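You operate a simulated robot arm through the tools that you are given. There is no shell and no other tool.

You are at the controls of a simulated robot arm. One attempt, no reset.

JOB
Write the card's lot into the black peg tray, then press READ.
Fine: set the reader dial; each button once; leave the tray on the reader's plate.

Only the result counts: the job must be done as asked and must still hold three seconds after the hand-in. Knocking over, shifting, dropping, spilling or breaking anything else fails it.

ROBOT AND FRAMES
A 7-joint arm with a fingered hand, fixed in place. Base frame: the origin is at the foot of the arm, x ahead of it, y to its left, z up. Readings come in mm, degrees, newtons and seconds.
With the tool pointing down near the work surface it reaches from about 280 to 700 mm from the base axis. Its first joint turns from -166.0 to 166.0 degrees. Payload 4 kg.
The tool frame sits at the grasp point between the pads (the TCP): z along the fingers, y along the line on which they close. The tips reach 26 mm beyond it. Largest opening 156 mm; the body of the gripper starts 73 mm behind the TCP. The gripper is a hand of 4 fingers: y runs from the thumb to the fingers, the wrist lies at [0, 0, -239] in the tool frame.
Orientation is told as [roll, pitch, yaw] about the base's x, y, z axes, in that order, counted from this pose: with the fingers straight down and closing along the base's y, the tool's x points along the base's -x, its y along +y and its z along -z.

CONTROLS
- The arm moves only by the tool move_arm. Its argument "moves" is a list of rows, each a list of 6 numbers: the turn, a rotation vector about the tool's x, y, z in rad, then the shift along the tool's x, y, z in m. In form: [[wx, wy, wz, tx, ty, tz], ...]. A call has 1 to 20 rows; each row shifts and turns the commanded pose from where the row before left it, along the tool's axes as they then stand. A row lasts 0.2 s, in which the tool goes at most 50 mm and 8.6 degrees; a call with a longer step from one row to the next is refused whole. Where a pose cannot be reached the arm comes as near as it can. A force on the tool above 40 N (or 10 N above the force at the start of the call, whichever is more), or a blocked arm, ends the call early, and 0.2 s more pass. In this call time passes only in rows, and 0.2 s behind the last. The reply holds the time, the measured pose of the TCP, the force on the tool along the base axes, the opening and the grip force, in the units named above and with some noise, with the torque about the TCP (base axes, N m) and any sound that the robot's microphone picked up.
- Cameras (640 x 400 px; columns grow to the right, rows downward): "scene" is fixed at [49.7, -497.5, 1549.6]; the picture's right is [0.58, -0.81, 0.00], its down [-0.51, -0.36, -0.78] and it looks along [0.64, 0.45, -0.63] (base axes); focal length 345 px, centre (320, 200). "wrist" rides on the gripper at [58, -58, -91] in the tool frame; the picture's right is [0.71, 0.71, 0.00], its down [-0.53, 0.53, -0.67] and it looks along [-0.47, 0.47, 0.74] (tool axes); focal length 265 px, centre (320, 200). There is no depth. A picture from a camera that has moved, and an enlarged one, comes with that camera's place and axes in the base frame and with its lens.
- snapshot(camera): a new picture of that camera. It takes no simulated time.
- move_fingers(finger1, finger2, finger3, thumb_bend): sets how far each is bent, from 0 (flat) to 1 (curled in); at 0.3 the hand is open as for a grip, at 0.7 the pads meet at the TCP. One left out holds its place. A second passes; each finger stops where it meets its share of the squeeze, and holds until it gets a number again. It is the only way to open and close the hand. It gives what a move gives, with no picture; readings hold the bend of each and the force on the fingers (four entries, about 0 where the hand has none), thumb and palm.
- enlarge(camera, box): a new picture of the part [left, top, right, bottom] of that camera's present view, enlarged. It takes no simulated time.
- finish_job(): hands the job in; it is judged then, once.

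Places have to be worked out from the pictures, the camera data and where the tool is seen. Open the gripper and draw the arm clear of the work before you hand the job in, unless the task says otherwise.

The tools are called after "Emit:" by a JSON object that holds its "method" and its "body". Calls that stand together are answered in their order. move_arm: Moves the arm, as the interface text tells. Its arguments: {"type":"object","properties":{"moves":{"type":"array","items":{"type":"array","items":{"type":"number"}}}},"required":["moves"]} The other tools are called the same way: move_fingers (finger1, finger2, finger3, thumb_bend) moves the fingers one by one; snapshot (camera) takes a picture; enlarge (camera, box) takes an enlarged picture of a part of a camera's view; finish_job () hands the job in.

At the start:

```text
time_s: 0.0
eef_pos: [464.0, 19.6, 1174.3]
orientation: [0.0, -0.1, 0.0]
contact_force: [-0.4, -0.2, 0.3]
torque: [0.01, -0.01, 0.01]
finger_gap: 156.1
gripper_force: 0.1
shape: jaw
bend: [0.3, 0.3, 0.3, 0.3]
finger forces: [0.1, 0.1, 0.1, 0.1, 0.0, 0.0]
```

scene: 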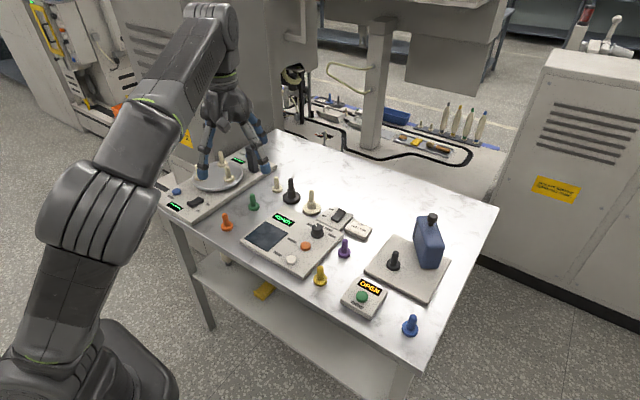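
wrist: 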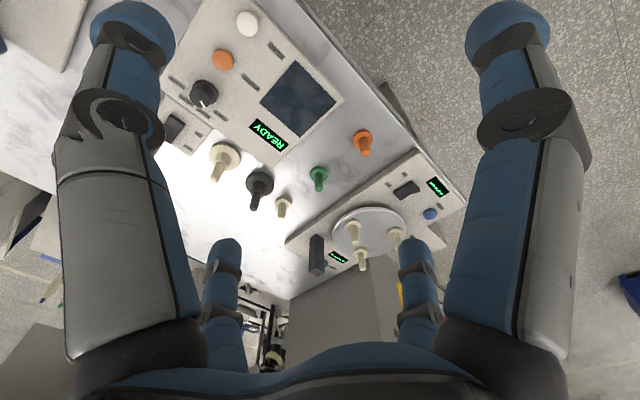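

I begin by looking closer at the table from both cameras to identify the card, the tray, the reader and its controls.

Emit:
{"method": "enlarge", "body": {"camera": "scene", "box": [150, 140, 330, 260]}}

Emit:
{"method": "enlarge", "body": {"camera": "scene", "box": [230, 180, 380, 280]}}

Emit:
{"method": "enlarge", "body": {"camera": "scene", "box": [320, 200, 470, 340]}}

Emit:
{"method": "enlarge", "body": {"camera": "wrist", "box": [160, 0, 360, 130]}}

Emit:
{"method": "enlarge", "body": {"camera": "wrist", "box": [270, 120, 470, 280]}}

```text
3.33 times, centred on (240, 200) of scene
camera zoom: at [49.7, -497.5, 1549.6], right [0.58, -0.81, 0.0], down [-0.51, -0.36, -0.78], along [0.64, 0.45, -0.63], focal length 1151 px, centre (587, 200)
```

zoom: 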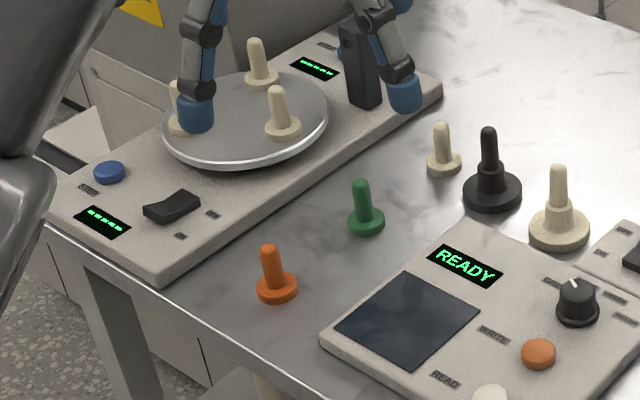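

```text
4.00 times, centred on (305, 230) of scene
camera zoom: at [49.7, -497.5, 1549.6], right [0.58, -0.81, 0.0], down [-0.51, -0.36, -0.78], along [0.64, 0.45, -0.63], focal length 1381 px, centre (380, 80)
```

zoom: 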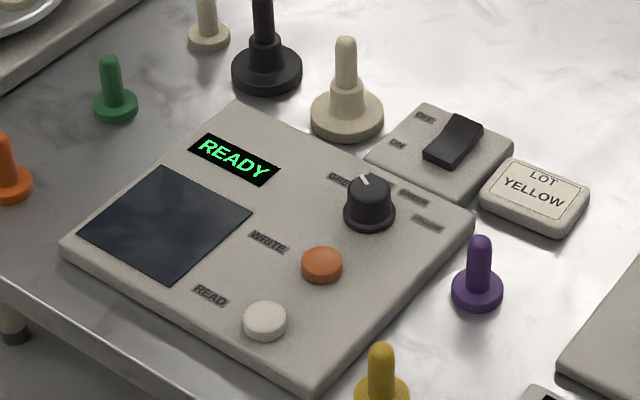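

```text
2.86 times, centred on (395, 270) of scene
camera zoom: at [49.7, -497.5, 1549.6], right [0.58, -0.81, 0.0], down [-0.51, -0.36, -0.78], along [0.64, 0.45, -0.63], focal length 986 px, centre (106, 0)
```

zoom: 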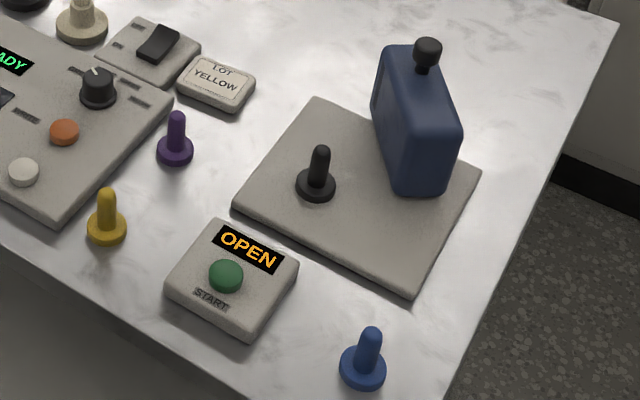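

```text
3.08 times, centred on (260, 65) of wrist
camera zoom: at [407.5, -39.1, 1263.9], right [-0.71, 0.71, 0.0], down [0.53, 0.53, 0.67], along [0.47, 0.47, -0.74], focal length 817 px, centre (505, 615)
```

zoom: 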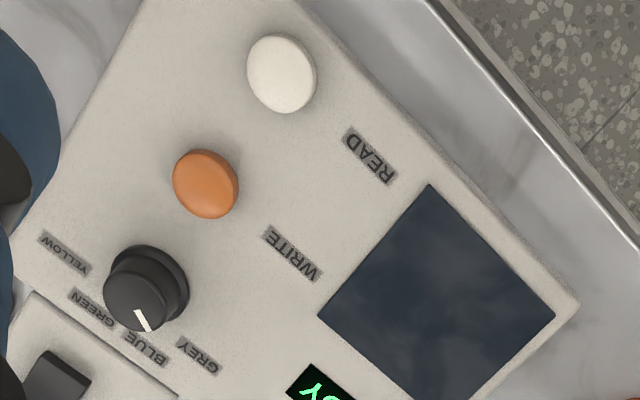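

```text
2.50 times, centred on (370, 200) of wrist
camera zoom: at [407.5, -39.1, 1263.9], right [-0.71, 0.71, 0.0], down [0.53, 0.53, 0.67], along [0.47, 0.47, -0.74], focal length 664 px, centre (195, 200)
```

zoom: 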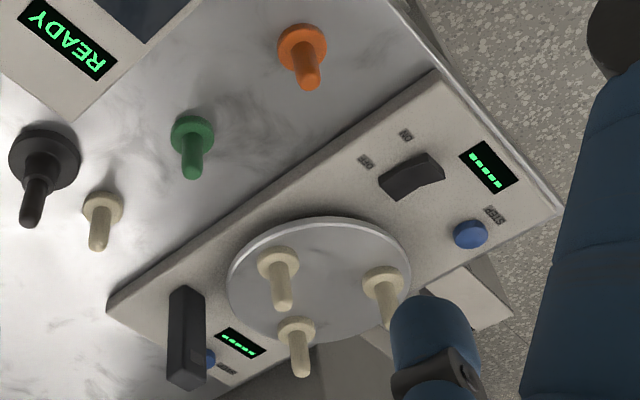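

The card reads LOT YELLOW, and the reader has a dial (GREY/BLUE/GREEN/YELLOW, now near BLUE), WRITE (orange) and READ (white), plus a dark plate. By triangulation the table is at about z=800, the dial at about [653,-63,832] and the stepped black piece at about [759,121]. I move closer, staying high, to inspect.

Emit:
{"method": "move_arm", "body": {"moves": [[0, 0, 0, -0.0269, -0.0007, 0.024], [0, 0, 0, -0.0269, -0.0007, 0.024], [0, 0, 0, -0.0269, -0.0007, 0.024], [0, 0, 0, -0.0269, -0.0007, 0.024], [0, 0, 0, -0.0269, -0.0007, 0.024], [0, 0, 0, -0.0269, -0.0007, 0.024], [0, 0, 0, -0.0269, -0.0007, 0.024]]}}

Emit:
{"method": "snapshot", "body": {"camera": "wrist"}}

Emit:
{"method": "snapshot", "body": {"camera": "scene"}}

```text
time_s: 1.6
eef_pos: [655.8, 8.6, 1004.9]
orientation: [0.0, -0.1, 0.0]
contact_force: [-1.6, -0.5, -0.3]
torque: [0.0, -0.01, -0.02]
finger_gap: 155.9
gripper_force: 0.0
shape: jaw
bend: [0.3, 0.3, 0.3, 0.3]
finger forces: [0.1, 0.1, 0.1, 0.0, 0.1, 0.0]
```

```text
taken
camera wrist: at [598.7, -47.4, 1094.3], right [-0.71, 0.71, 0.0], down [0.53, 0.53, 0.67], along [0.47, 0.47, -0.74], focal length 265 px, centre (320, 200)
```

wrist: 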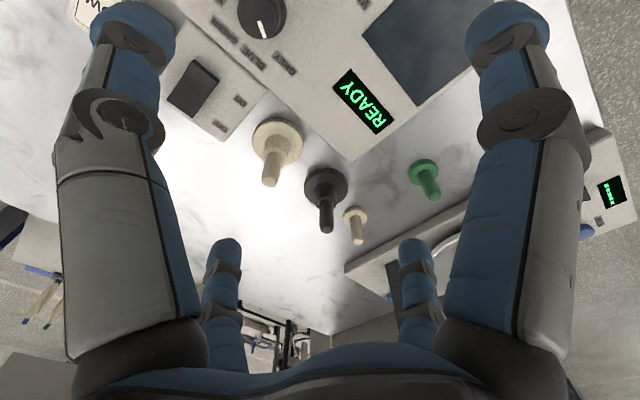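

```text
taken
```

scene: 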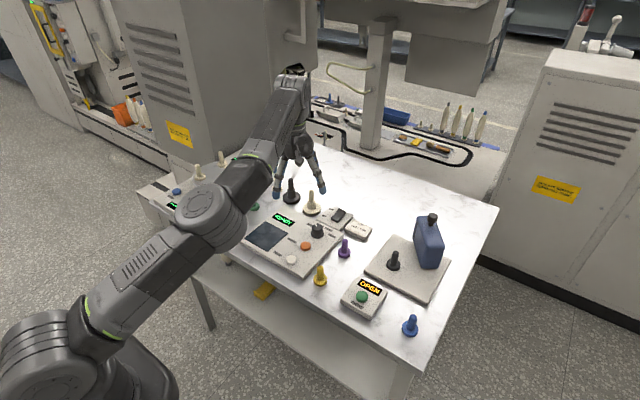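

The arm is at [656,9,1005] with clear sight of the tray area. I zoom in on the wrist view to see the pieces and dial labels.

Emit:
{"method": "enlarge", "body": {"camera": "wrist", "box": [230, 100, 450, 260]}}

Emit:
{"method": "enlarge", "body": {"camera": "wrist", "box": [170, 0, 370, 130]}}

Emit:
{"method": "enlarge", "body": {"camera": "scene", "box": [265, 165, 345, 225]}}

Emit:
{"method": "enlarge", "body": {"camera": "scene", "box": [360, 210, 450, 300]}}

```text
2.50 times, centred on (340, 180) of wrist
camera zoom: at [598.7, -47.4, 1094.3], right [-0.71, 0.71, 0.0], down [0.53, 0.53, 0.67], along [0.47, 0.47, -0.74], focal length 664 px, centre (270, 250)
```

zoom: 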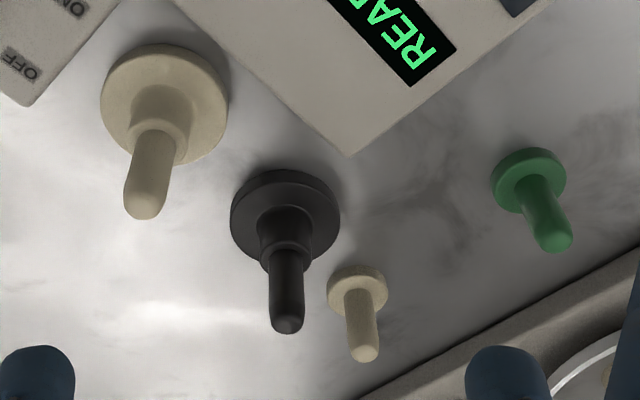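

```text
3.08 times, centred on (270, 65) of wrist
camera zoom: at [598.7, -47.4, 1094.3], right [-0.71, 0.71, 0.0], down [0.53, 0.53, 0.67], along [0.47, 0.47, -0.74], focal length 817 px, centre (474, 615)
```

zoom: 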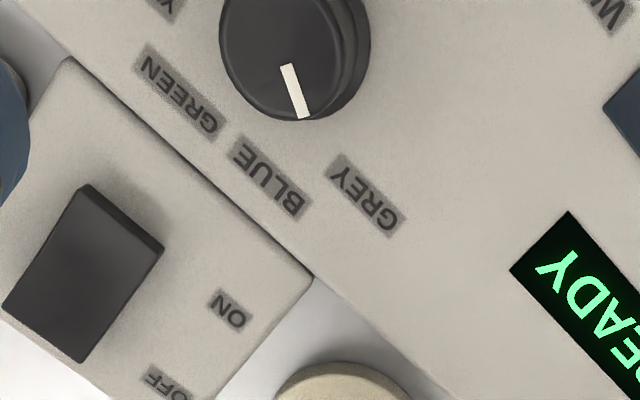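

```text
6.67 times, centred on (305, 195) of scene
camera zoom: at [49.7, -497.5, 1549.6], right [0.58, -0.81, 0.0], down [-0.51, -0.36, -0.78], along [0.64, 0.45, -0.63], focal length 2302 px, centre (420, 233)
```

zoom: 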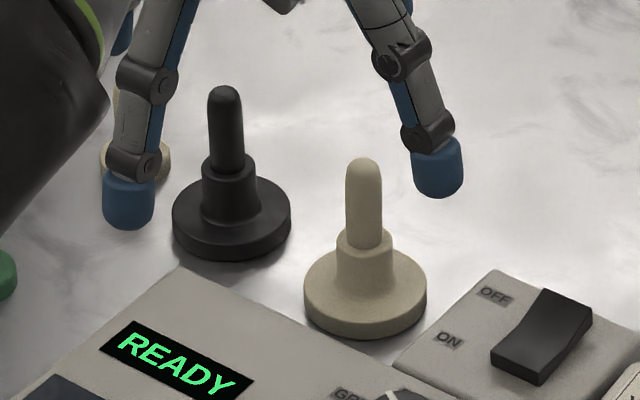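

```text
4.44 times, centred on (405, 255) of scene
camera zoom: at [49.7, -497.5, 1549.6], right [0.58, -0.81, 0.0], down [-0.51, -0.36, -0.78], along [0.64, 0.45, -0.63], focal length 1534 px, centre (-58, -44)
```

zoom: 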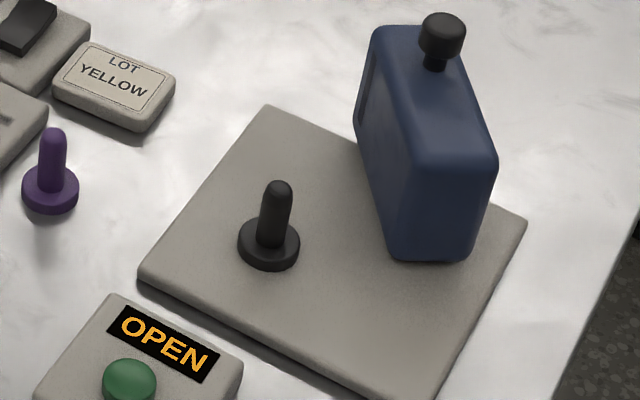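

The stepped black piece (wide disc, collar, peg handle) is one of a pair with the cream one, so I take it as the black peg tray; the small black peg on the slab is a different, plain type. Next I look straight at the dial and buttons.

Emit:
{"method": "move_arm", "body": {"moves": [[0, 0, 0, 0.0162, -0.031, 0.004], [0, 0, 0, 0.0162, -0.031, 0.004], [0, 0, 0, 0.0162, -0.031, 0.004], [0, 0, 0, 0.0162, -0.031, 0.004], [0, 0, 0, 0.0162, -0.031, 0.004]]}}

Emit:
{"method": "snapshot", "body": {"camera": "wrist"}}

Emit:
{"method": "enlarge", "body": {"camera": "wrist", "box": [220, 90, 420, 250]}}

```text
time_s: 2.8
eef_pos: [576.0, -141.1, 985.4]
orientation: [0.0, 0.0, 0.0]
contact_force: [0.5, 0.1, 0.5]
torque: [-0.02, 0.03, 0.0]
finger_gap: 155.8
gripper_force: 0.1
shape: jaw
bend: [0.3, 0.3, 0.3, 0.3]
finger forces: [0.0, 0.0, 0.0, 0.0, 0.0, 0.0]
```

```text
taken
camera wrist: at [517.1, -199.5, 1075.5], right [-0.71, 0.71, 0.0], down [0.52, 0.53, 0.67], along [0.47, 0.47, -0.74], focal length 265 px, centre (320, 200)
```

wrist: 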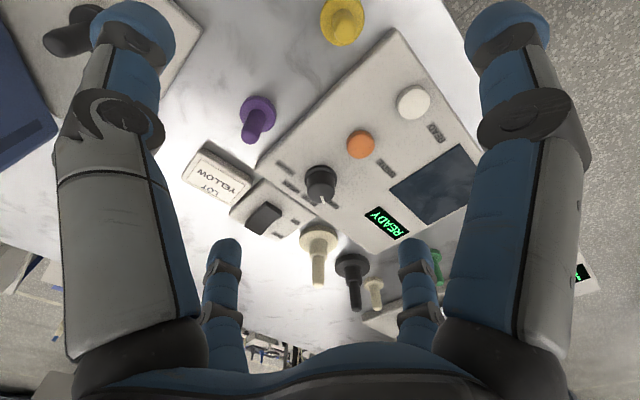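

```text
2.50 times, centred on (320, 170) of wrist
camera zoom: at [517.1, -199.5, 1075.5], right [-0.71, 0.71, 0.0], down [0.52, 0.53, 0.67], along [0.47, 0.47, -0.74], focal length 664 px, centre (320, 275)
```

zoom: 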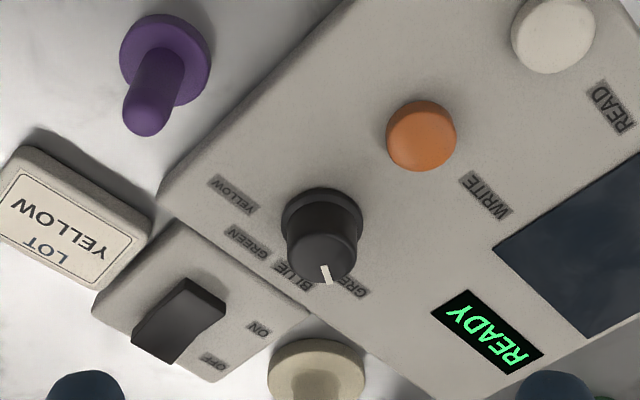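

The pointer works out to about 60° toward +y from +x, i.e. it currently sits on GREY, and YELLOW is on the opposite side (about -60°). Before approaching I check how the fingers move in free space, first finger1 alone and then the rest.

Emit:
{"method": "move_fingers", "body": {"finger1": 0.55}}

Emit:
{"method": "snapshot", "body": {"camera": "wrist"}}

Emit:
{"method": "snapshot", "body": {"camera": "scene"}}

```text
time_s: 3.8
eef_pos: [575.4, -141.9, 984.9]
orientation: [0.0, -0.1, 0.0]
contact_force: [-0.3, 0.3, 0.8]
torque: [-0.02, -0.01, -0.02]
finger_gap: 78.9
gripper_force: 0.0
shape: fingers
bend: [0.55, 0.3, 0.3, 0.3]
finger forces: [0.0, 0.0, 0.0, 0.0, 0.0, 0.1]
```

```text
taken
camera wrist: at [517.1, -200.0, 1075.7], right [-0.71, 0.71, 0.0], down [0.53, 0.53, 0.67], along [0.47, 0.47, -0.74], focal length 265 px, centre (320, 200)
```

wrist: 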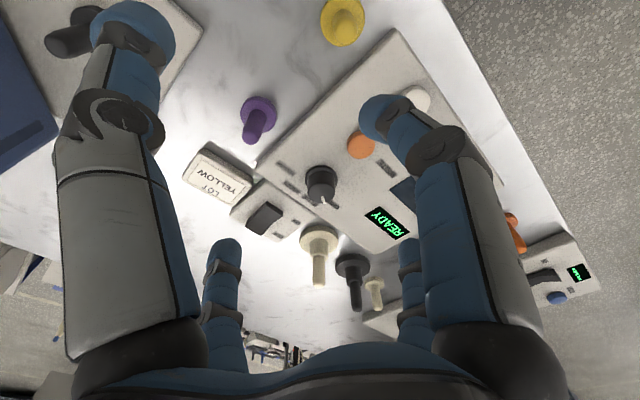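

```text
taken
```

scene: 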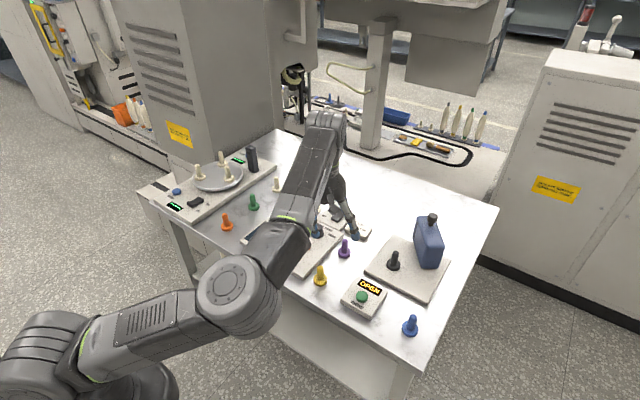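

Finger1 is the right‑near one in the wrist view. I now bring all four to 0.55 and look at the closing pattern.

Emit:
{"method": "move_fingers", "body": {"finger1": 0.58, "finger2": 0.58, "finger3": 0.58, "thumb_bend": 0.58}}

Emit:
{"method": "snapshot", "body": {"camera": "wrist"}}

Emit:
{"method": "move_fingers", "body": {"finger1": 0.7, "finger2": 0.7, "finger3": 0.7, "thumb_bend": 0.7}}

Emit:
{"method": "snapshot", "body": {"camera": "wrist"}}

```text
time_s: 4.8
eef_pos: [574.6, -142.5, 986.0]
orientation: [-0.1, -0.1, -0.1]
contact_force: [0.4, -0.3, -0.2]
torque: [0.03, 0.02, 0.0]
finger_gap: 31.6
gripper_force: 0.1
shape: fingers
bend: [0.57, 0.57, 0.57, 0.57]
finger forces: [0.0, 0.0, 0.0, 0.0, 0.1, 0.0]
```

```text
taken
camera wrist: at [517.1, -200.0, 1075.6], right [-0.71, 0.71, 0.0], down [0.53, 0.53, 0.67], along [0.47, 0.47, -0.74], focal length 265 px, centre (320, 200)
```

wrist: 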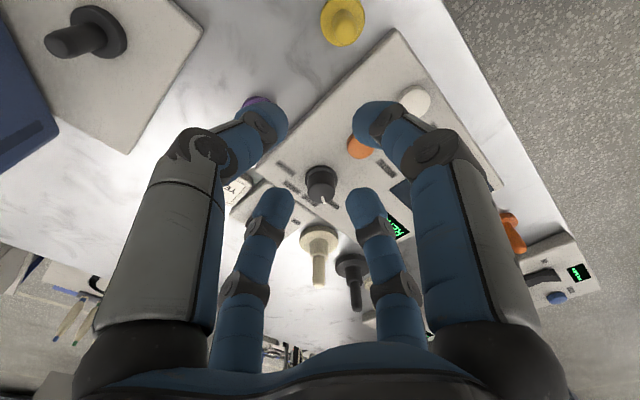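

```text
time_s: 5.8
eef_pos: [574.8, -142.9, 984.9]
orientation: [-0.1, -0.2, 0.1]
contact_force: [-0.1, -0.3, -0.1]
torque: [0.0, -0.01, -0.03]
finger_gap: 0.2
gripper_force: 0.0
shape: fingers
bend: [0.69, 0.69, 0.69, 0.69]
finger forces: [0.0, 0.1, 0.0, 0.0, 0.0, 0.0]
```

```text
taken
camera wrist: at [517.1, -200.0, 1075.6], right [-0.71, 0.71, 0.0], down [0.53, 0.53, 0.67], along [0.47, 0.47, -0.74], focal length 265 px, centre (320, 200)
```

wrist: 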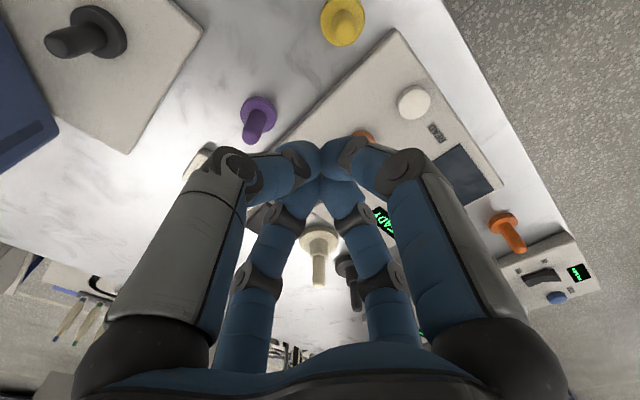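

All four fingers converge radially on the TCP (which sits at the wrist image centre), and closed they form a poker about 26 mm past the TCP. I reopen and move in for a closer look at the dial, whose top I triangulate at about [658,-59,841].

Emit:
{"method": "move_fingers", "body": {"finger1": 0.3, "finger2": 0.3, "finger3": 0.3, "thumb_bend": 0.3}}

Emit:
{"method": "move_arm", "body": {"moves": [[0, 0, 0, -0.0107, 0.0107, 0.0213], [0, 0, 0, -0.0107, 0.0107, 0.0213], [0, 0, 0, -0.0107, 0.0107, 0.0213]]}}

Emit:
{"method": "snapshot", "body": {"camera": "wrist"}}

Emit:
{"method": "enlarge", "body": {"camera": "wrist", "box": [240, 130, 400, 230]}}

```text
time_s: 6.8
eef_pos: [575.2, -142.1, 985.9]
orientation: [0.0, -0.1, 0.0]
contact_force: [-0.1, 0.6, 0.3]
torque: [-0.03, -0.01, 0.02]
finger_gap: 106.0
gripper_force: 0.0
shape: fingers
bend: [0.3, 0.3, 0.3, 0.3]
finger forces: [0.0, 0.0, 0.0, 0.0, 0.1, 0.0]
```

```text
time_s: 7.6
eef_pos: [605.4, -106.7, 920.6]
orientation: [0.0, 0.0, 0.0]
contact_force: [0.4, 0.1, -0.2]
torque: [-0.02, 0.0, 0.0]
finger_gap: 106.3
gripper_force: 0.0
shape: fingers
bend: [0.3, 0.3, 0.3, 0.3]
finger forces: [0.0, 0.0, 0.1, 0.1, 0.0, 0.0]
```

```text
taken
camera wrist: at [547.9, -165.0, 1010.4], right [-0.71, 0.71, 0.0], down [0.53, 0.53, 0.67], along [0.47, 0.47, -0.74], focal length 265 px, centre (320, 200)
```

wrist: 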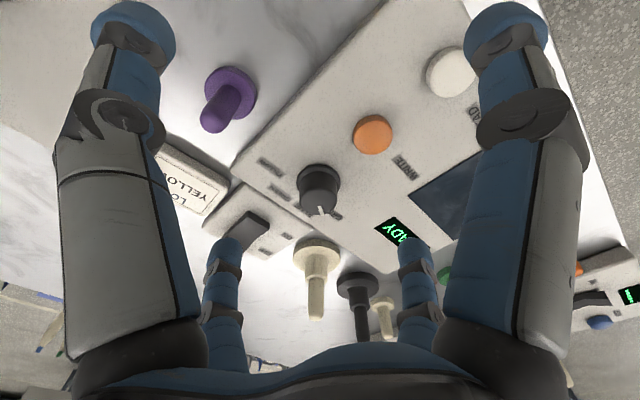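

```text
4.00 times, centred on (320, 180) of wrist
camera zoom: at [547.9, -165.0, 1010.4], right [-0.71, 0.71, 0.0], down [0.53, 0.53, 0.67], along [0.47, 0.47, -0.74], focal length 1062 px, centre (320, 280)
```

zoom: 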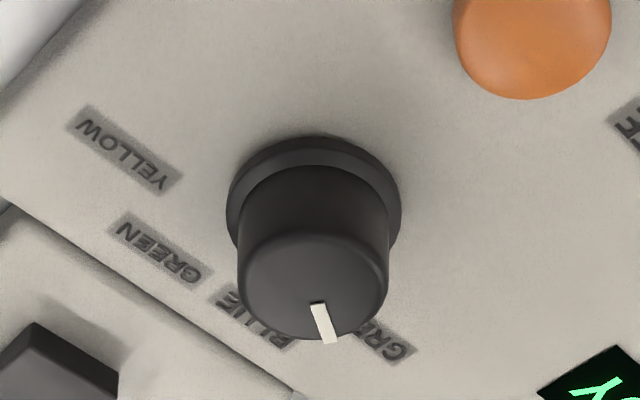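

The pointer measures about 60° (GREY), so by symmetry of the labels YELLOW is at about -60°, needing a 120° clockwise turn. I move above the dial centre (about [657,-58]) and pre-rotate the hand 60° counter-clockwise to check that the wrist has the range.

Emit:
{"method": "move_arm", "body": {"moves": [[0, 0, 0, -0.026, 0.0243, 0.003], [0, 0, 0, -0.026, 0.0243, 0.003], [0, 0, -0.149, 0, 0, 0], [0, 0, -0.149, 0, 0, 0], [0, 0, -0.149, 0, 0, 0], [0, 0, -0.149, 0, 0, 0], [0, 0, -0.149, 0, 0, 0], [0, 0, -0.149, 0, 0, 0], [0, 0, -0.149, 0, 0, 0]]}}

Emit:
{"method": "snapshot", "body": {"camera": "wrist"}}

Emit:
{"method": "snapshot", "body": {"camera": "scene"}}

```text
time_s: 9.6
eef_pos: [657.6, -60.5, 916.6]
orientation: [0.0, 0.1, 59.9]
contact_force: [-0.3, 0.4, 0.2]
torque: [0.0, 0.0, 0.02]
finger_gap: 106.5
gripper_force: 0.0
shape: fingers
bend: [0.3, 0.3, 0.3, 0.3]
finger forces: [0.0, 0.1, 0.1, 0.1, 0.0, 0.0]
```

```text
taken
camera wrist: at [678.3, -139.2, 1005.7], right [-0.97, -0.26, 0.0], down [-0.19, 0.72, 0.67], along [-0.17, 0.65, -0.74], focal length 265 px, centre (320, 200)
```

wrist: 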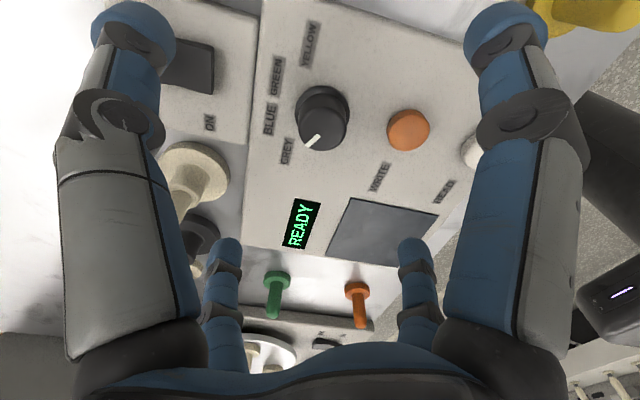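

```text
taken
```

scene: 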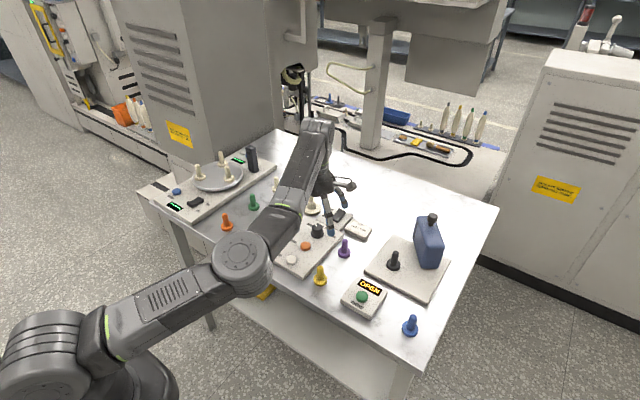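

The wrist has the range: yaw is 59.9° and the TCP is at [657.6,-60.5,917]. I zoom in on the dial and buttons from this second angle to refine positions.

Emit:
{"method": "enlarge", "body": {"camera": "wrist", "box": [250, 70, 410, 170]}}

Emit:
{"method": "enlarge", "body": {"camera": "wrist", "box": [260, 80, 480, 260]}}

```text
4.00 times, centred on (330, 120) of wrist
camera zoom: at [678.3, -139.2, 1005.7], right [-0.97, -0.26, 0.0], down [-0.19, 0.72, 0.67], along [-0.17, 0.65, -0.74], focal length 1062 px, centre (280, 520)
```

zoom: 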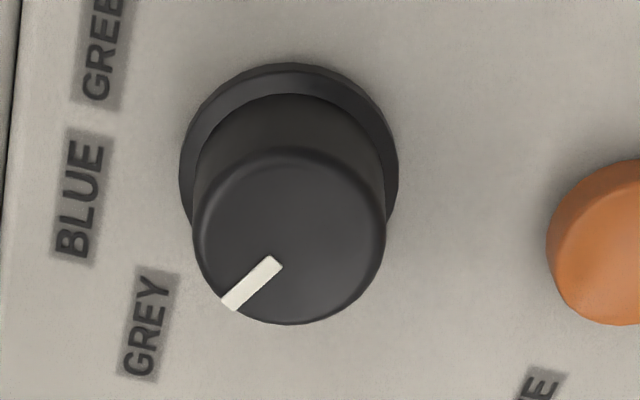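

```text
2.22 times, centred on (370, 170) of wrist
camera zoom: at [678.3, -139.2, 1005.7], right [-0.97, -0.26, 0.0], down [-0.19, 0.72, 0.67], along [-0.17, 0.65, -0.74], focal length 590 px, centre (209, 267)
```

zoom: 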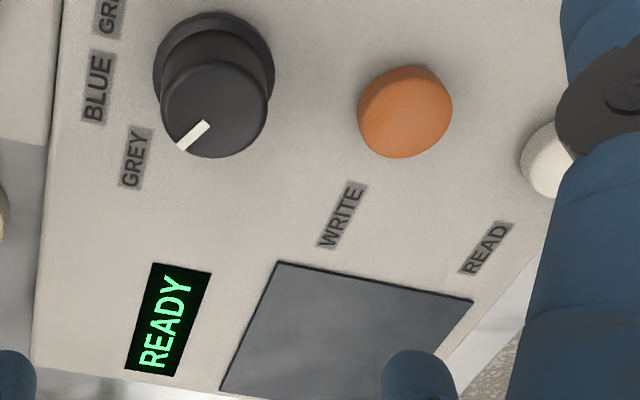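

The second view agrees: dial centre about [656,-59], top z≈841, pointer 60°, WRITE about [589,-65], READ about [525,-64], plate centre about [559,62]. I preshape the fingers to 0.5 and descend around the knob.

Emit:
{"method": "move_fingers", "body": {"finger1": 0.5, "finger2": 0.5, "finger3": 0.5, "thumb_bend": 0.5}}

Emit:
{"method": "move_arm", "body": {"moves": [[0, 0, 0, -0.0005, 0.002, 0.017], [0, 0, 0, 0, 0, 0.017], [0, 0, 0, 0, 0, 0.012]]}}

Emit:
{"method": "snapshot", "body": {"camera": "wrist"}}

Emit:
{"method": "enlarge", "body": {"camera": "scene", "box": [270, 170, 390, 270]}}

```text
time_s: 10.6
eef_pos: [656.7, -60.1, 915.6]
orientation: [0.0, 0.0, 59.8]
contact_force: [-0.5, 0.3, -0.5]
torque: [0.0, -0.03, -0.01]
finger_gap: 51.4
gripper_force: 0.0
shape: fingers
bend: [0.5, 0.5, 0.5, 0.5]
finger forces: [0.0, 0.1, 0.1, 0.0, 0.0, 0.1]
```

```text
time_s: 11.4
eef_pos: [656.4, -58.0, 868.2]
orientation: [0.0, 0.0, 59.8]
contact_force: [0.1, 0.6, -0.3]
torque: [-0.02, 0.01, 0.03]
finger_gap: 51.4
gripper_force: 0.1
shape: fingers
bend: [0.5, 0.5, 0.5, 0.5]
finger forces: [0.0, 0.0, 0.1, 0.0, 0.0, 0.1]
```

```text
taken
camera wrist: at [677.1, -137.1, 959.4], right [-0.97, -0.26, 0.0], down [-0.19, 0.72, 0.67], along [-0.17, 0.65, -0.74], focal length 265 px, centre (320, 200)
```

wrist: 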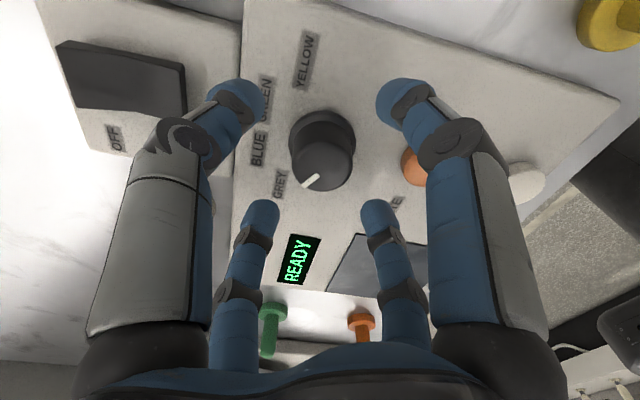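

```text
4.00 times, centred on (330, 220) of scene
camera zoom: at [49.7, -497.5, 1549.6], right [0.58, -0.81, 0.0], down [-0.51, -0.36, -0.78], along [0.64, 0.45, -0.63], focal length 1381 px, centre (280, 120)
```

zoom: 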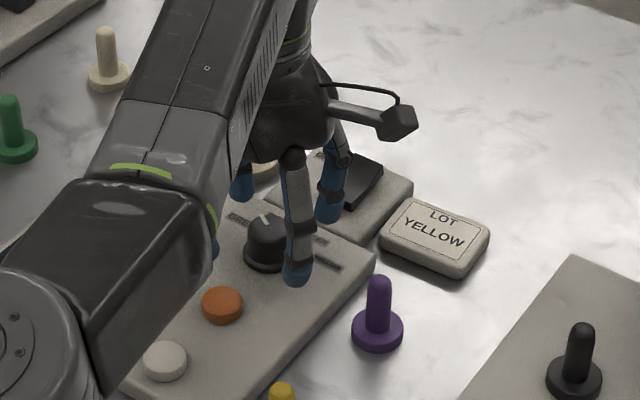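

The knob sits right under the TCP and there is no contact. I go down 18 mm more to about z=850 (tips ~9 mm above the reader face) and close all fingers on the knob.

Emit:
{"method": "move_arm", "body": {"moves": [[0, 0, 0, 0, 0, 0.009], [0, 0, 0, 0, 0, 0.009]]}}

Emit:
{"method": "move_fingers", "body": {"finger1": 0.64, "finger2": 0.64, "finger3": 0.64, "thumb_bend": 0.64}}

Emit:
{"method": "snapshot", "body": {"camera": "wrist"}}

```text
time_s: 12.0
eef_pos: [654.1, -59.0, 852.0]
orientation: [-0.1, -0.1, 59.8]
contact_force: [0.4, -0.4, 3.6]
torque: [-0.01, 0.15, 0.01]
finger_gap: 51.2
gripper_force: 1.3
shape: fingers
bend: [0.5, 0.5, 0.5, 0.5]
finger forces: [2.0, 2.0, 0.2, 0.0, 0.0, 0.0]
```

```text
time_s: 13.0
eef_pos: [654.4, -59.4, 852.9]
orientation: [-0.1, 0.0, 59.8]
contact_force: [2.0, -1.8, -2.2]
torque: [-0.04, -0.05, 0.0]
finger_gap: 18.3
gripper_force: 3.9
shape: fingers
bend: [0.62, 0.62, 0.62, 0.62]
finger forces: [1.8, 1.5, 1.8, 0.0, 3.3, 0.1]
```

```text
taken
camera wrist: at [675.6, -138.3, 942.2], right [-0.97, -0.26, 0.0], down [-0.19, 0.72, 0.67], along [-0.17, 0.65, -0.74], focal length 265 px, centre (320, 200)
```

wrist: 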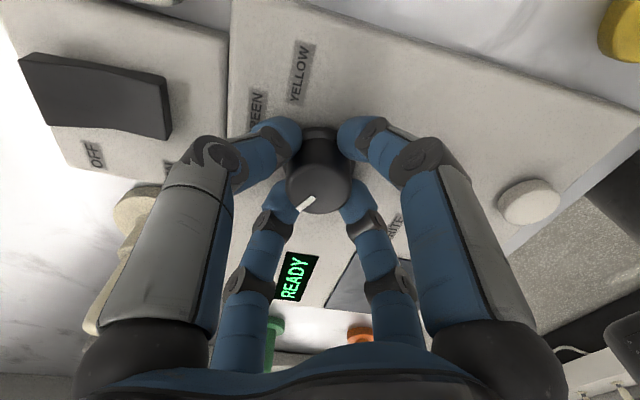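

The fingers are around the knob at 0.62 with light forces. I squeeze a bit more before turning.

Emit:
{"method": "move_fingers", "body": {"finger1": 0.72, "finger2": 0.72, "finger3": 0.72, "thumb_bend": 0.72}}

Emit:
{"method": "move_arm", "body": {"moves": [[0, 0, 0.14, 0, 0, 0], [0, 0, 0.14, 0, 0, 0], [0, 0, 0.14, 0, 0, 0]]}}

Emit:
{"method": "snapshot", "body": {"camera": "wrist"}}

```text
time_s: 14.0
eef_pos: [653.8, -60.2, 851.6]
orientation: [-0.1, 0.0, 59.9]
contact_force: [5.0, -3.0, -3.1]
torque: [-0.1, -0.11, 0.02]
finger_gap: 16.6
gripper_force: 18.9
shape: fingers
bend: [0.63, 0.63, 0.63, 0.63]
finger forces: [8.1, 8.1, 8.0, 0.0, 13.8, 0.1]
```

```text
time_s: 14.8
eef_pos: [653.5, -57.9, 851.5]
orientation: [0.0, 0.0, 35.6]
contact_force: [2.6, -3.0, -3.2]
torque: [-0.09, -0.06, -0.01]
finger_gap: 16.6
gripper_force: 18.6
shape: fingers
bend: [0.63, 0.63, 0.63, 0.63]
finger forces: [8.7, 8.4, 7.9, 0.1, 13.3, 0.1]
```

```text
taken
camera wrist: at [641.8, -139.8, 942.1], right [-0.99, 0.16, 0.0], down [0.12, 0.73, 0.67], along [0.11, 0.66, -0.74], focal length 265 px, centre (320, 200)
```

wrist: 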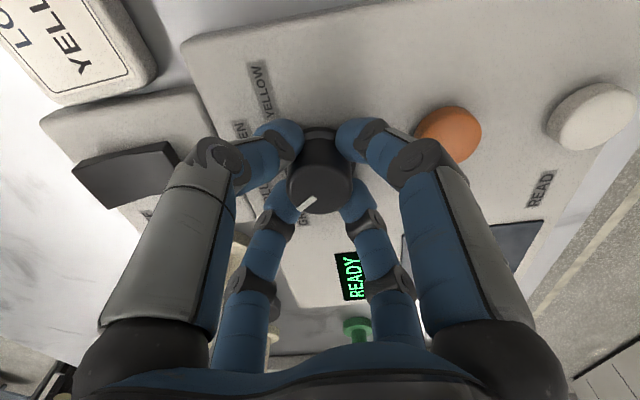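

The pointer stays fixed relative to the hand in the picture, so the knob turns with it (24° so far). I continue the remaining 96°.

Emit:
{"method": "move_arm", "body": {"moves": [[0, 0, 0.14, 0, 0, 0], [0, 0, 0.14, 0, 0, 0], [0, 0, 0.14, 0, 0, 0], [0, 0, 0.14, 0, 0, 0], [0, 0, 0.14, 0, 0, 0], [0, 0, 0.14, 0, 0, 0]]}}

Emit:
{"method": "snapshot", "body": {"camera": "wrist"}}

Emit:
{"method": "move_arm", "body": {"moves": [[0, 0, 0.14, 0, 0, 0], [0, 0, 0.14, 0, 0, 0], [0, 0, 0.14, 0, 0, 0], [0, 0, 0.14, 0, 0, 0], [0, 0, 0.14, 0, 0, 0], [0, 0, 0.13, 0, 0, 0]]}}

Emit:
{"method": "snapshot", "body": {"camera": "wrist"}}

Emit:
{"method": "snapshot", "body": {"camera": "scene"}}

```text
time_s: 16.2
eef_pos: [654.5, -59.3, 852.4]
orientation: [0.0, 0.0, -12.7]
contact_force: [0.7, -4.7, -4.2]
torque: [-0.09, -0.02, 0.0]
finger_gap: 16.8
gripper_force: 19.9
shape: fingers
bend: [0.63, 0.63, 0.63, 0.63]
finger forces: [8.0, 8.7, 9.2, 0.0, 13.2, 0.0]
```

```text
taken
camera wrist: at [586.3, -103.0, 942.2], right [-0.54, 0.84, 0.0], down [0.63, 0.4, 0.67], along [0.56, 0.36, -0.74], focal length 265 px, centre (320, 200)
```

wrist: 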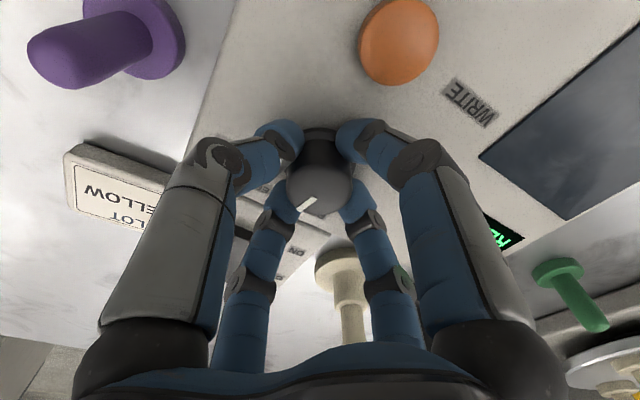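

```text
time_s: 17.6
eef_pos: [655.9, -59.6, 853.0]
orientation: [0.0, -0.1, -60.0]
contact_force: [-2.2, -2.7, -5.4]
torque: [-0.09, 0.03, 0.02]
finger_gap: 16.8
gripper_force: 19.2
shape: fingers
bend: [0.63, 0.63, 0.63, 0.63]
finger forces: [8.0, 8.4, 9.0, 0.0, 13.4, 0.0]
```

```text
taken
camera wrist: at [576.6, -37.9, 942.2], right [0.26, 0.97, 0.0], down [0.72, -0.19, 0.67], along [0.65, -0.17, -0.74], focal length 265 px, centre (320, 200)
```

wrist: 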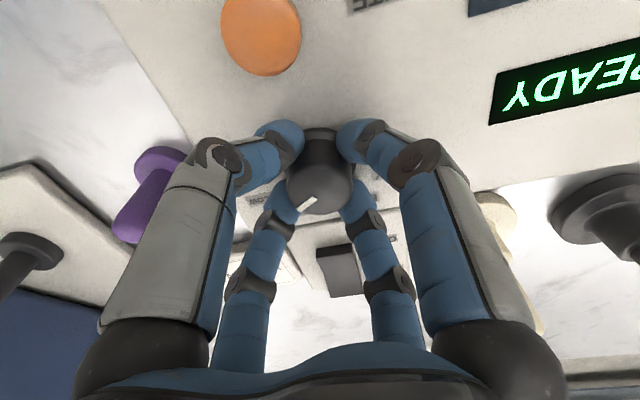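

```text
taken
```

scene: 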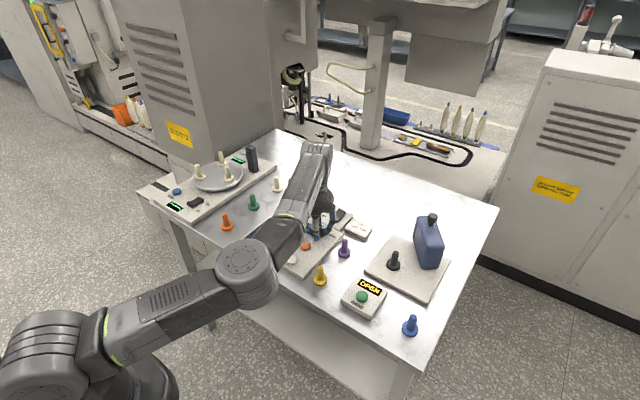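

The hand turned 119.9° with the knob following. I open to 0.5, raise straight up and check the pointer against the labels.

Emit:
{"method": "move_fingers", "body": {"finger1": 0.5, "finger2": 0.5, "finger3": 0.5, "thumb_bend": 0.5}}

Emit:
{"method": "move_arm", "body": {"moves": [[0, 0, 0, 0, 0, -0.02], [0, 0, 0, 0, 0, -0.03], [0, 0, 0, 0, 0, -0.04]]}}

Emit:
{"method": "snapshot", "body": {"camera": "wrist"}}

Emit:
{"method": "enlarge", "body": {"camera": "wrist", "box": [240, 80, 400, 180]}}

Emit:
{"method": "enlarge", "body": {"camera": "scene", "box": [270, 190, 390, 270]}}

```text
time_s: 18.6
eef_pos: [656.0, -58.4, 851.5]
orientation: [0.2, -0.1, -59.9]
contact_force: [0.5, -0.1, 1.0]
torque: [0.05, 0.0, 0.0]
finger_gap: 50.9
gripper_force: 0.6
shape: fingers
bend: [0.5, 0.5, 0.5, 0.5]
finger forces: [0.9, 0.0, 0.8, 0.0, 0.1, 0.1]
```

```text
time_s: 19.4
eef_pos: [656.1, -57.4, 942.9]
orientation: [0.0, 0.1, -59.8]
contact_force: [-0.4, -0.2, -0.4]
torque: [0.02, -0.02, 0.0]
finger_gap: 50.7
gripper_force: 0.1
shape: fingers
bend: [0.5, 0.5, 0.5, 0.5]
finger forces: [0.0, 0.0, 0.1, 0.0, 0.0, 0.0]
```

```text
taken
camera wrist: at [576.8, -36.4, 1033.0], right [0.26, 0.97, 0.0], down [0.72, -0.19, 0.67], along [0.65, -0.17, -0.74], focal length 265 px, centre (320, 200)
```

wrist: 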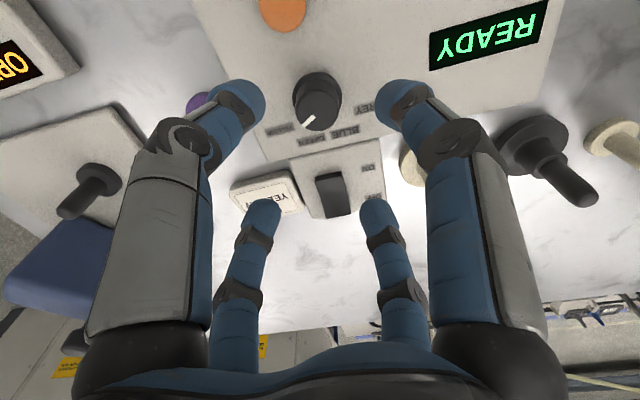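

```text
4.00 times, centred on (320, 130) of wrist
camera zoom: at [576.8, -36.4, 1033.0], right [0.26, 0.97, 0.0], down [0.72, -0.19, 0.67], along [0.65, -0.17, -0.74], focal length 1062 px, centre (320, 480)
```

zoom: 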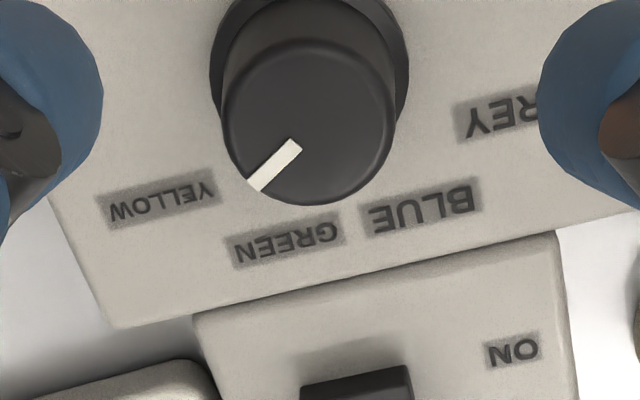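

```text
5.00 times, centred on (330, 230) of scene
camera zoom: at [49.7, -497.5, 1549.6], right [0.58, -0.81, 0.0], down [-0.51, -0.36, -0.78], along [0.64, 0.45, -0.63], focal length 1726 px, centre (270, 50)
```

zoom: 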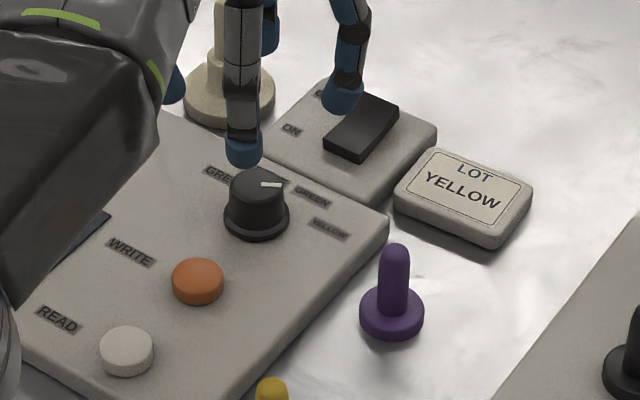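

The pointer now measures about -60°, the mirror of its GREY start, i.e. on YELLOW. Next I fetch the black tray at about [758,125] (peg top z≈882): I return yaw to 0, move over there high and tilt 25° outward, since it lies beyond the vertical reach.

Emit:
{"method": "move_arm", "body": {"moves": [[0, 0, -0.1494, 0, 0, -0.005], [0, 0, -0.1494, 0, 0, -0.005], [0, 0, -0.1494, 0, 0, -0.005], [0, 0, -0.1494, 0, 0, -0.005], [0, 0, -0.1494, 0, 0, -0.005], [0, 0, -0.1494, 0, 0, -0.005], [0, 0, -0.1494, 0, 0, -0.005], [0, 0, 0, -0.014, 0.035, 0], [0, 0, 0, -0.014, 0.035, 0], [0, 0, 0, -0.014, 0.035, 0], [0, 0, 0, -0.014, 0.035, 0], [0, 0, 0, -0.014, 0.035, 0], [0, -0.1454, 0, 0, 0, 0], [0, -0.1454, 0, 0, 0, 0], [0, -0.1454, 0, 0, 0, 0]]}}

Emit:
{"method": "snapshot", "body": {"camera": "wrist"}}

Emit:
{"method": "snapshot", "body": {"camera": "scene"}}

```text
time_s: 22.6
eef_pos: [672.8, 37.1, 965.8]
orientation: [0.0, -25.1, -0.2]
contact_force: [-0.3, 0.0, -0.3]
torque: [0.0, 0.0, 0.01]
finger_gap: 50.8
gripper_force: 0.0
shape: fingers
bend: [0.5, 0.5, 0.5, 0.5]
finger forces: [0.0, 0.0, 0.1, 0.1, 0.1, 0.0]
out of reach, approached as far as the arm can: row 9, 10, 11, 12
```

```text
taken
camera wrist: at [582.0, -21.4, 1022.8], right [-0.64, 0.71, -0.3], down [0.19, 0.53, 0.83], along [0.74, 0.47, -0.47], focal length 265 px, centre (320, 200)
```

wrist: 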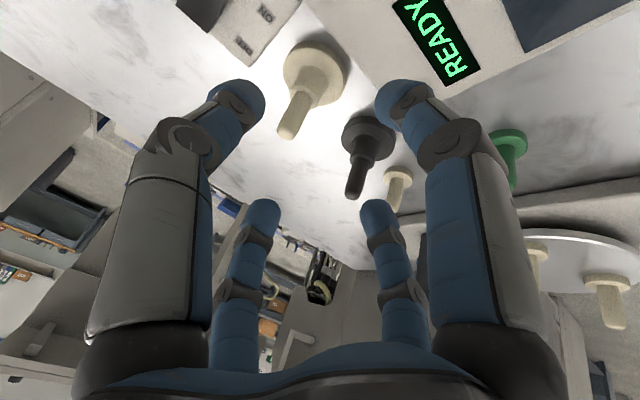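

```text
taken
```

scene: 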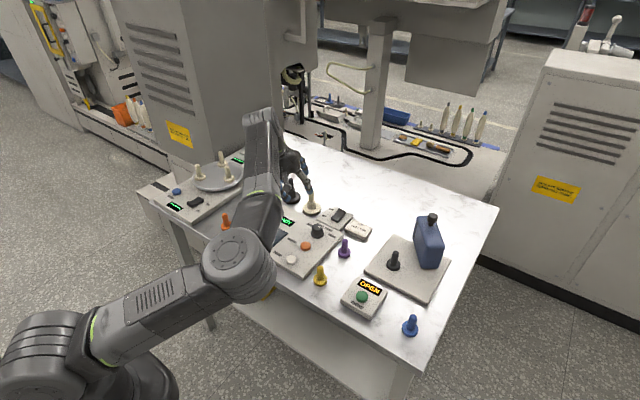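

The vertical rows ran out of reach as expected, but tilted at -25° the TCP is now [673,37,966] with reach to spare. From here the black tray measures about [756,125], so I move above its peg, staying tilted.

Emit:
{"method": "move_arm", "body": {"moves": [[0, 0, 0, -0.0157, 0.022, 0.0159], [0, 0, 0, -0.0157, 0.022, 0.0159], [0, 0, 0, -0.0157, 0.022, 0.0159], [0, 0, 0, -0.0157, 0.022, 0.0159]]}}

Emit:
{"method": "snapshot", "body": {"camera": "wrist"}}

Emit:
{"method": "enlarge", "body": {"camera": "scene", "box": [220, 130, 360, 230]}}

```text
time_s: 23.6
eef_pos: [747.2, 115.4, 939.1]
orientation: [0.1, -24.9, 0.1]
contact_force: [-0.5, 0.6, 0.1]
torque: [-0.03, 0.0, -0.02]
finger_gap: 50.5
gripper_force: 0.1
shape: fingers
bend: [0.5, 0.5, 0.5, 0.5]
finger forces: [0.0, 0.0, 0.0, 0.1, 0.0, 0.0]
out of reach, approached as far as the arm can: row 4
```

```text
taken
camera wrist: at [657.8, 57.0, 995.2], right [-0.64, 0.71, -0.3], down [0.19, 0.53, 0.83], along [0.74, 0.47, -0.47], focal length 265 px, centre (320, 200)
```

wrist: 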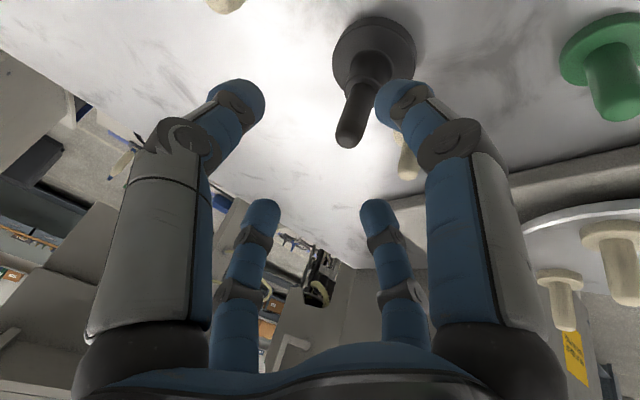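

```text
4.00 times, centred on (290, 180) of scene
camera zoom: at [49.7, -497.5, 1549.6], right [0.58, -0.81, 0.0], down [-0.51, -0.36, -0.78], along [0.64, 0.45, -0.63], focal length 1381 px, centre (440, 280)
```

zoom: 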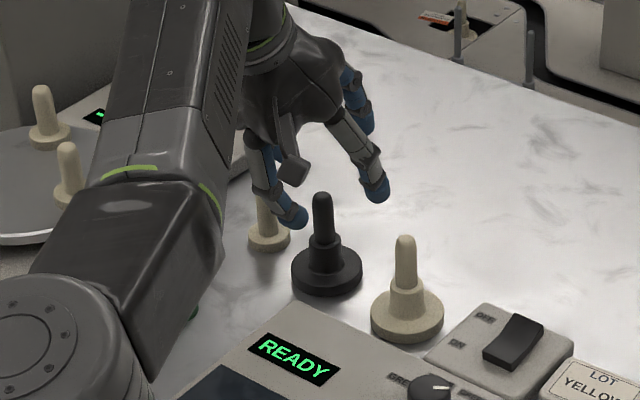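

Row 4 fell slightly short at this height; the peg tip is still about 10 mm further in x and y. Lower down the reach should be larger, so I continue diagonally down toward [757,124,905].

Emit:
{"method": "move_arm", "body": {"moves": [[0, 0, 0, 0.006, 0.0, 0.013], [0, 0, 0, 0.0, 0.005, 0.011], [0, 0, 0, -0.001, 0.004, 0.011]]}}

Emit:
{"method": "snapshot", "body": {"camera": "wrist"}}

Emit:
{"method": "enlarge", "body": {"camera": "scene", "box": [250, 140, 350, 220]}}

```text
time_s: 24.4
eef_pos: [757.4, 122.2, 907.7]
orientation: [-0.1, -25.0, -0.2]
contact_force: [0.5, 1.0, 0.4]
torque: [0.01, 0.0, -0.04]
finger_gap: 50.6
gripper_force: 0.1
shape: fingers
bend: [0.5, 0.5, 0.5, 0.5]
finger forces: [0.1, 0.1, 0.0, 0.1, 0.0, 0.0]
out of reach, approached as far as the arm can: row 3
```

```text
taken
camera wrist: at [666.2, 64.0, 964.0], right [-0.64, 0.71, -0.3], down [0.19, 0.53, 0.83], along [0.74, 0.47, -0.47], focal length 265 px, centre (320, 200)
```

wrist: 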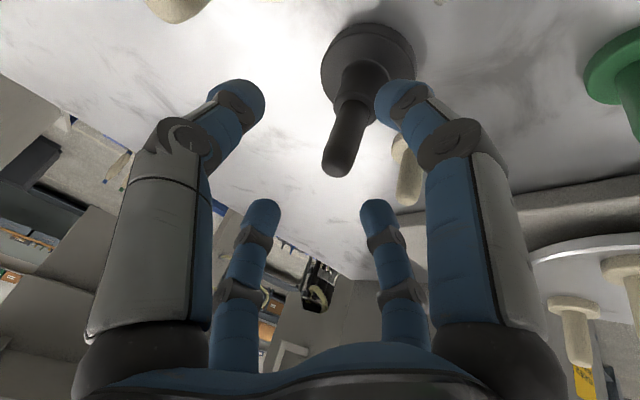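

```text
5.00 times, centred on (300, 180) of scene
camera zoom: at [49.7, -497.5, 1549.6], right [0.58, -0.81, 0.0], down [-0.51, -0.36, -0.78], along [0.64, 0.45, -0.63], focal length 1726 px, centre (420, 300)
```

zoom: 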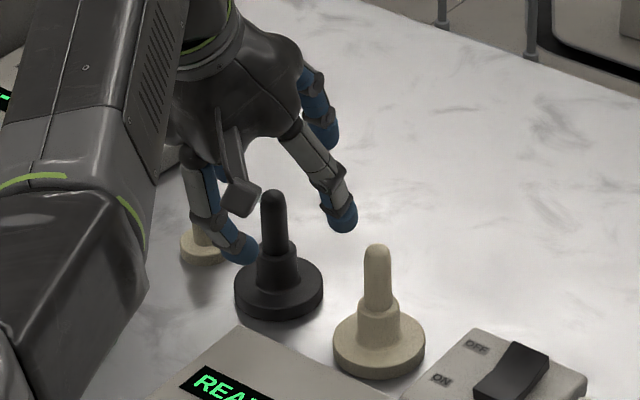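

The peg tip appears exactly where [757,124,882] predicts, and the TCP is at [757,122,908]. I descend vertically (in base) about 41 mm so the pads bracket the peg above its collar.

Emit:
{"method": "move_arm", "body": {"moves": [[0, 0, 0, 0.0059, 0.0006, 0.0126], [0, 0, 0, 0.0059, 0.0006, 0.0126], [0, 0, 0, 0.0059, 0.0006, 0.0126]]}}

Emit:
{"method": "snapshot", "body": {"camera": "wrist"}}

Emit:
{"method": "enlarge", "body": {"camera": "scene", "box": [250, 140, 350, 220]}}

```text
time_s: 25.2
eef_pos: [758.3, 122.0, 866.1]
orientation: [0.0, -25.0, -0.1]
contact_force: [-0.9, 0.3, 1.0]
torque: [0.01, 0.01, 0.0]
finger_gap: 50.8
gripper_force: 0.1
shape: fingers
bend: [0.5, 0.5, 0.5, 0.5]
finger forces: [0.0, 0.0, 0.0, 0.1, 0.0, 0.0]
```

```text
taken
camera wrist: at [667.7, 65.2, 923.5], right [-0.64, 0.71, -0.3], down [0.19, 0.53, 0.83], along [0.74, 0.47, -0.47], focal length 265 px, centre (320, 200)
```

wrist: 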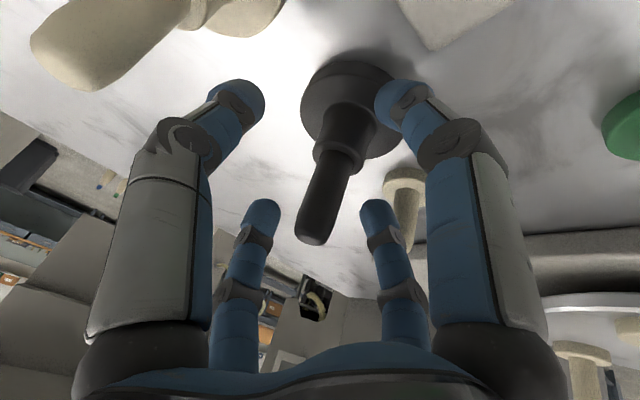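

```text
5.00 times, centred on (300, 180) of scene
camera zoom: at [49.7, -497.5, 1549.6], right [0.58, -0.81, 0.0], down [-0.51, -0.36, -0.78], along [0.64, 0.45, -0.63], focal length 1726 px, centre (420, 300)
```

zoom: 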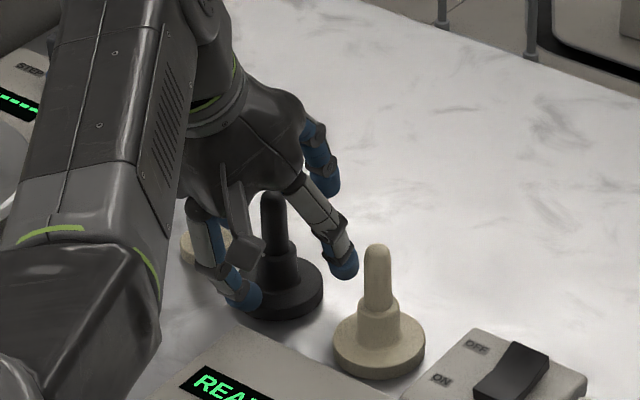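

The peg lies between the pads, about 2 mm toward +y of the TCP. I shift 2 mm and close only thumb and finger2 (the pair square to the tilt), keeping the other two open.

Emit:
{"method": "move_arm", "body": {"moves": [[0, 0, 0, 0, 0.002, 0]]}}

Emit:
{"method": "move_fingers", "body": {"finger2": 0.64, "thumb_bend": 0.64}}

Emit:
{"method": "snapshot", "body": {"camera": "wrist"}}

```text
time_s: 25.6
eef_pos: [758.7, 125.6, 867.3]
orientation: [0.0, -24.9, 0.0]
contact_force: [0.1, -0.8, 0.2]
torque: [0.0, 0.02, 0.0]
finger_gap: 50.8
gripper_force: 0.1
shape: fingers
bend: [0.5, 0.5, 0.5, 0.5]
finger forces: [0.0, 0.0, 0.0, 0.0, 0.0, 0.0]
```

```text
time_s: 26.6
eef_pos: [758.6, 125.0, 866.6]
orientation: [0.0, -25.1, 0.0]
contact_force: [0.3, -1.2, -0.5]
torque: [-0.01, 0.0, -0.01]
finger_gap: 35.2
gripper_force: 0.1
shape: fingers
bend: [0.5, 0.64, 0.5, 0.64]
finger forces: [0.0, 0.1, 0.0, 0.0, 0.0, 0.0]
```

```text
taken
camera wrist: at [667.4, 67.8, 923.8], right [-0.64, 0.71, -0.3], down [0.19, 0.53, 0.83], along [0.74, 0.47, -0.47], focal length 265 px, centre (320, 200)
```

wrist: 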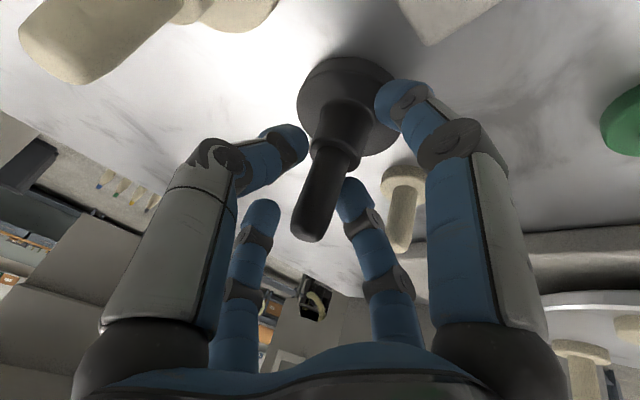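

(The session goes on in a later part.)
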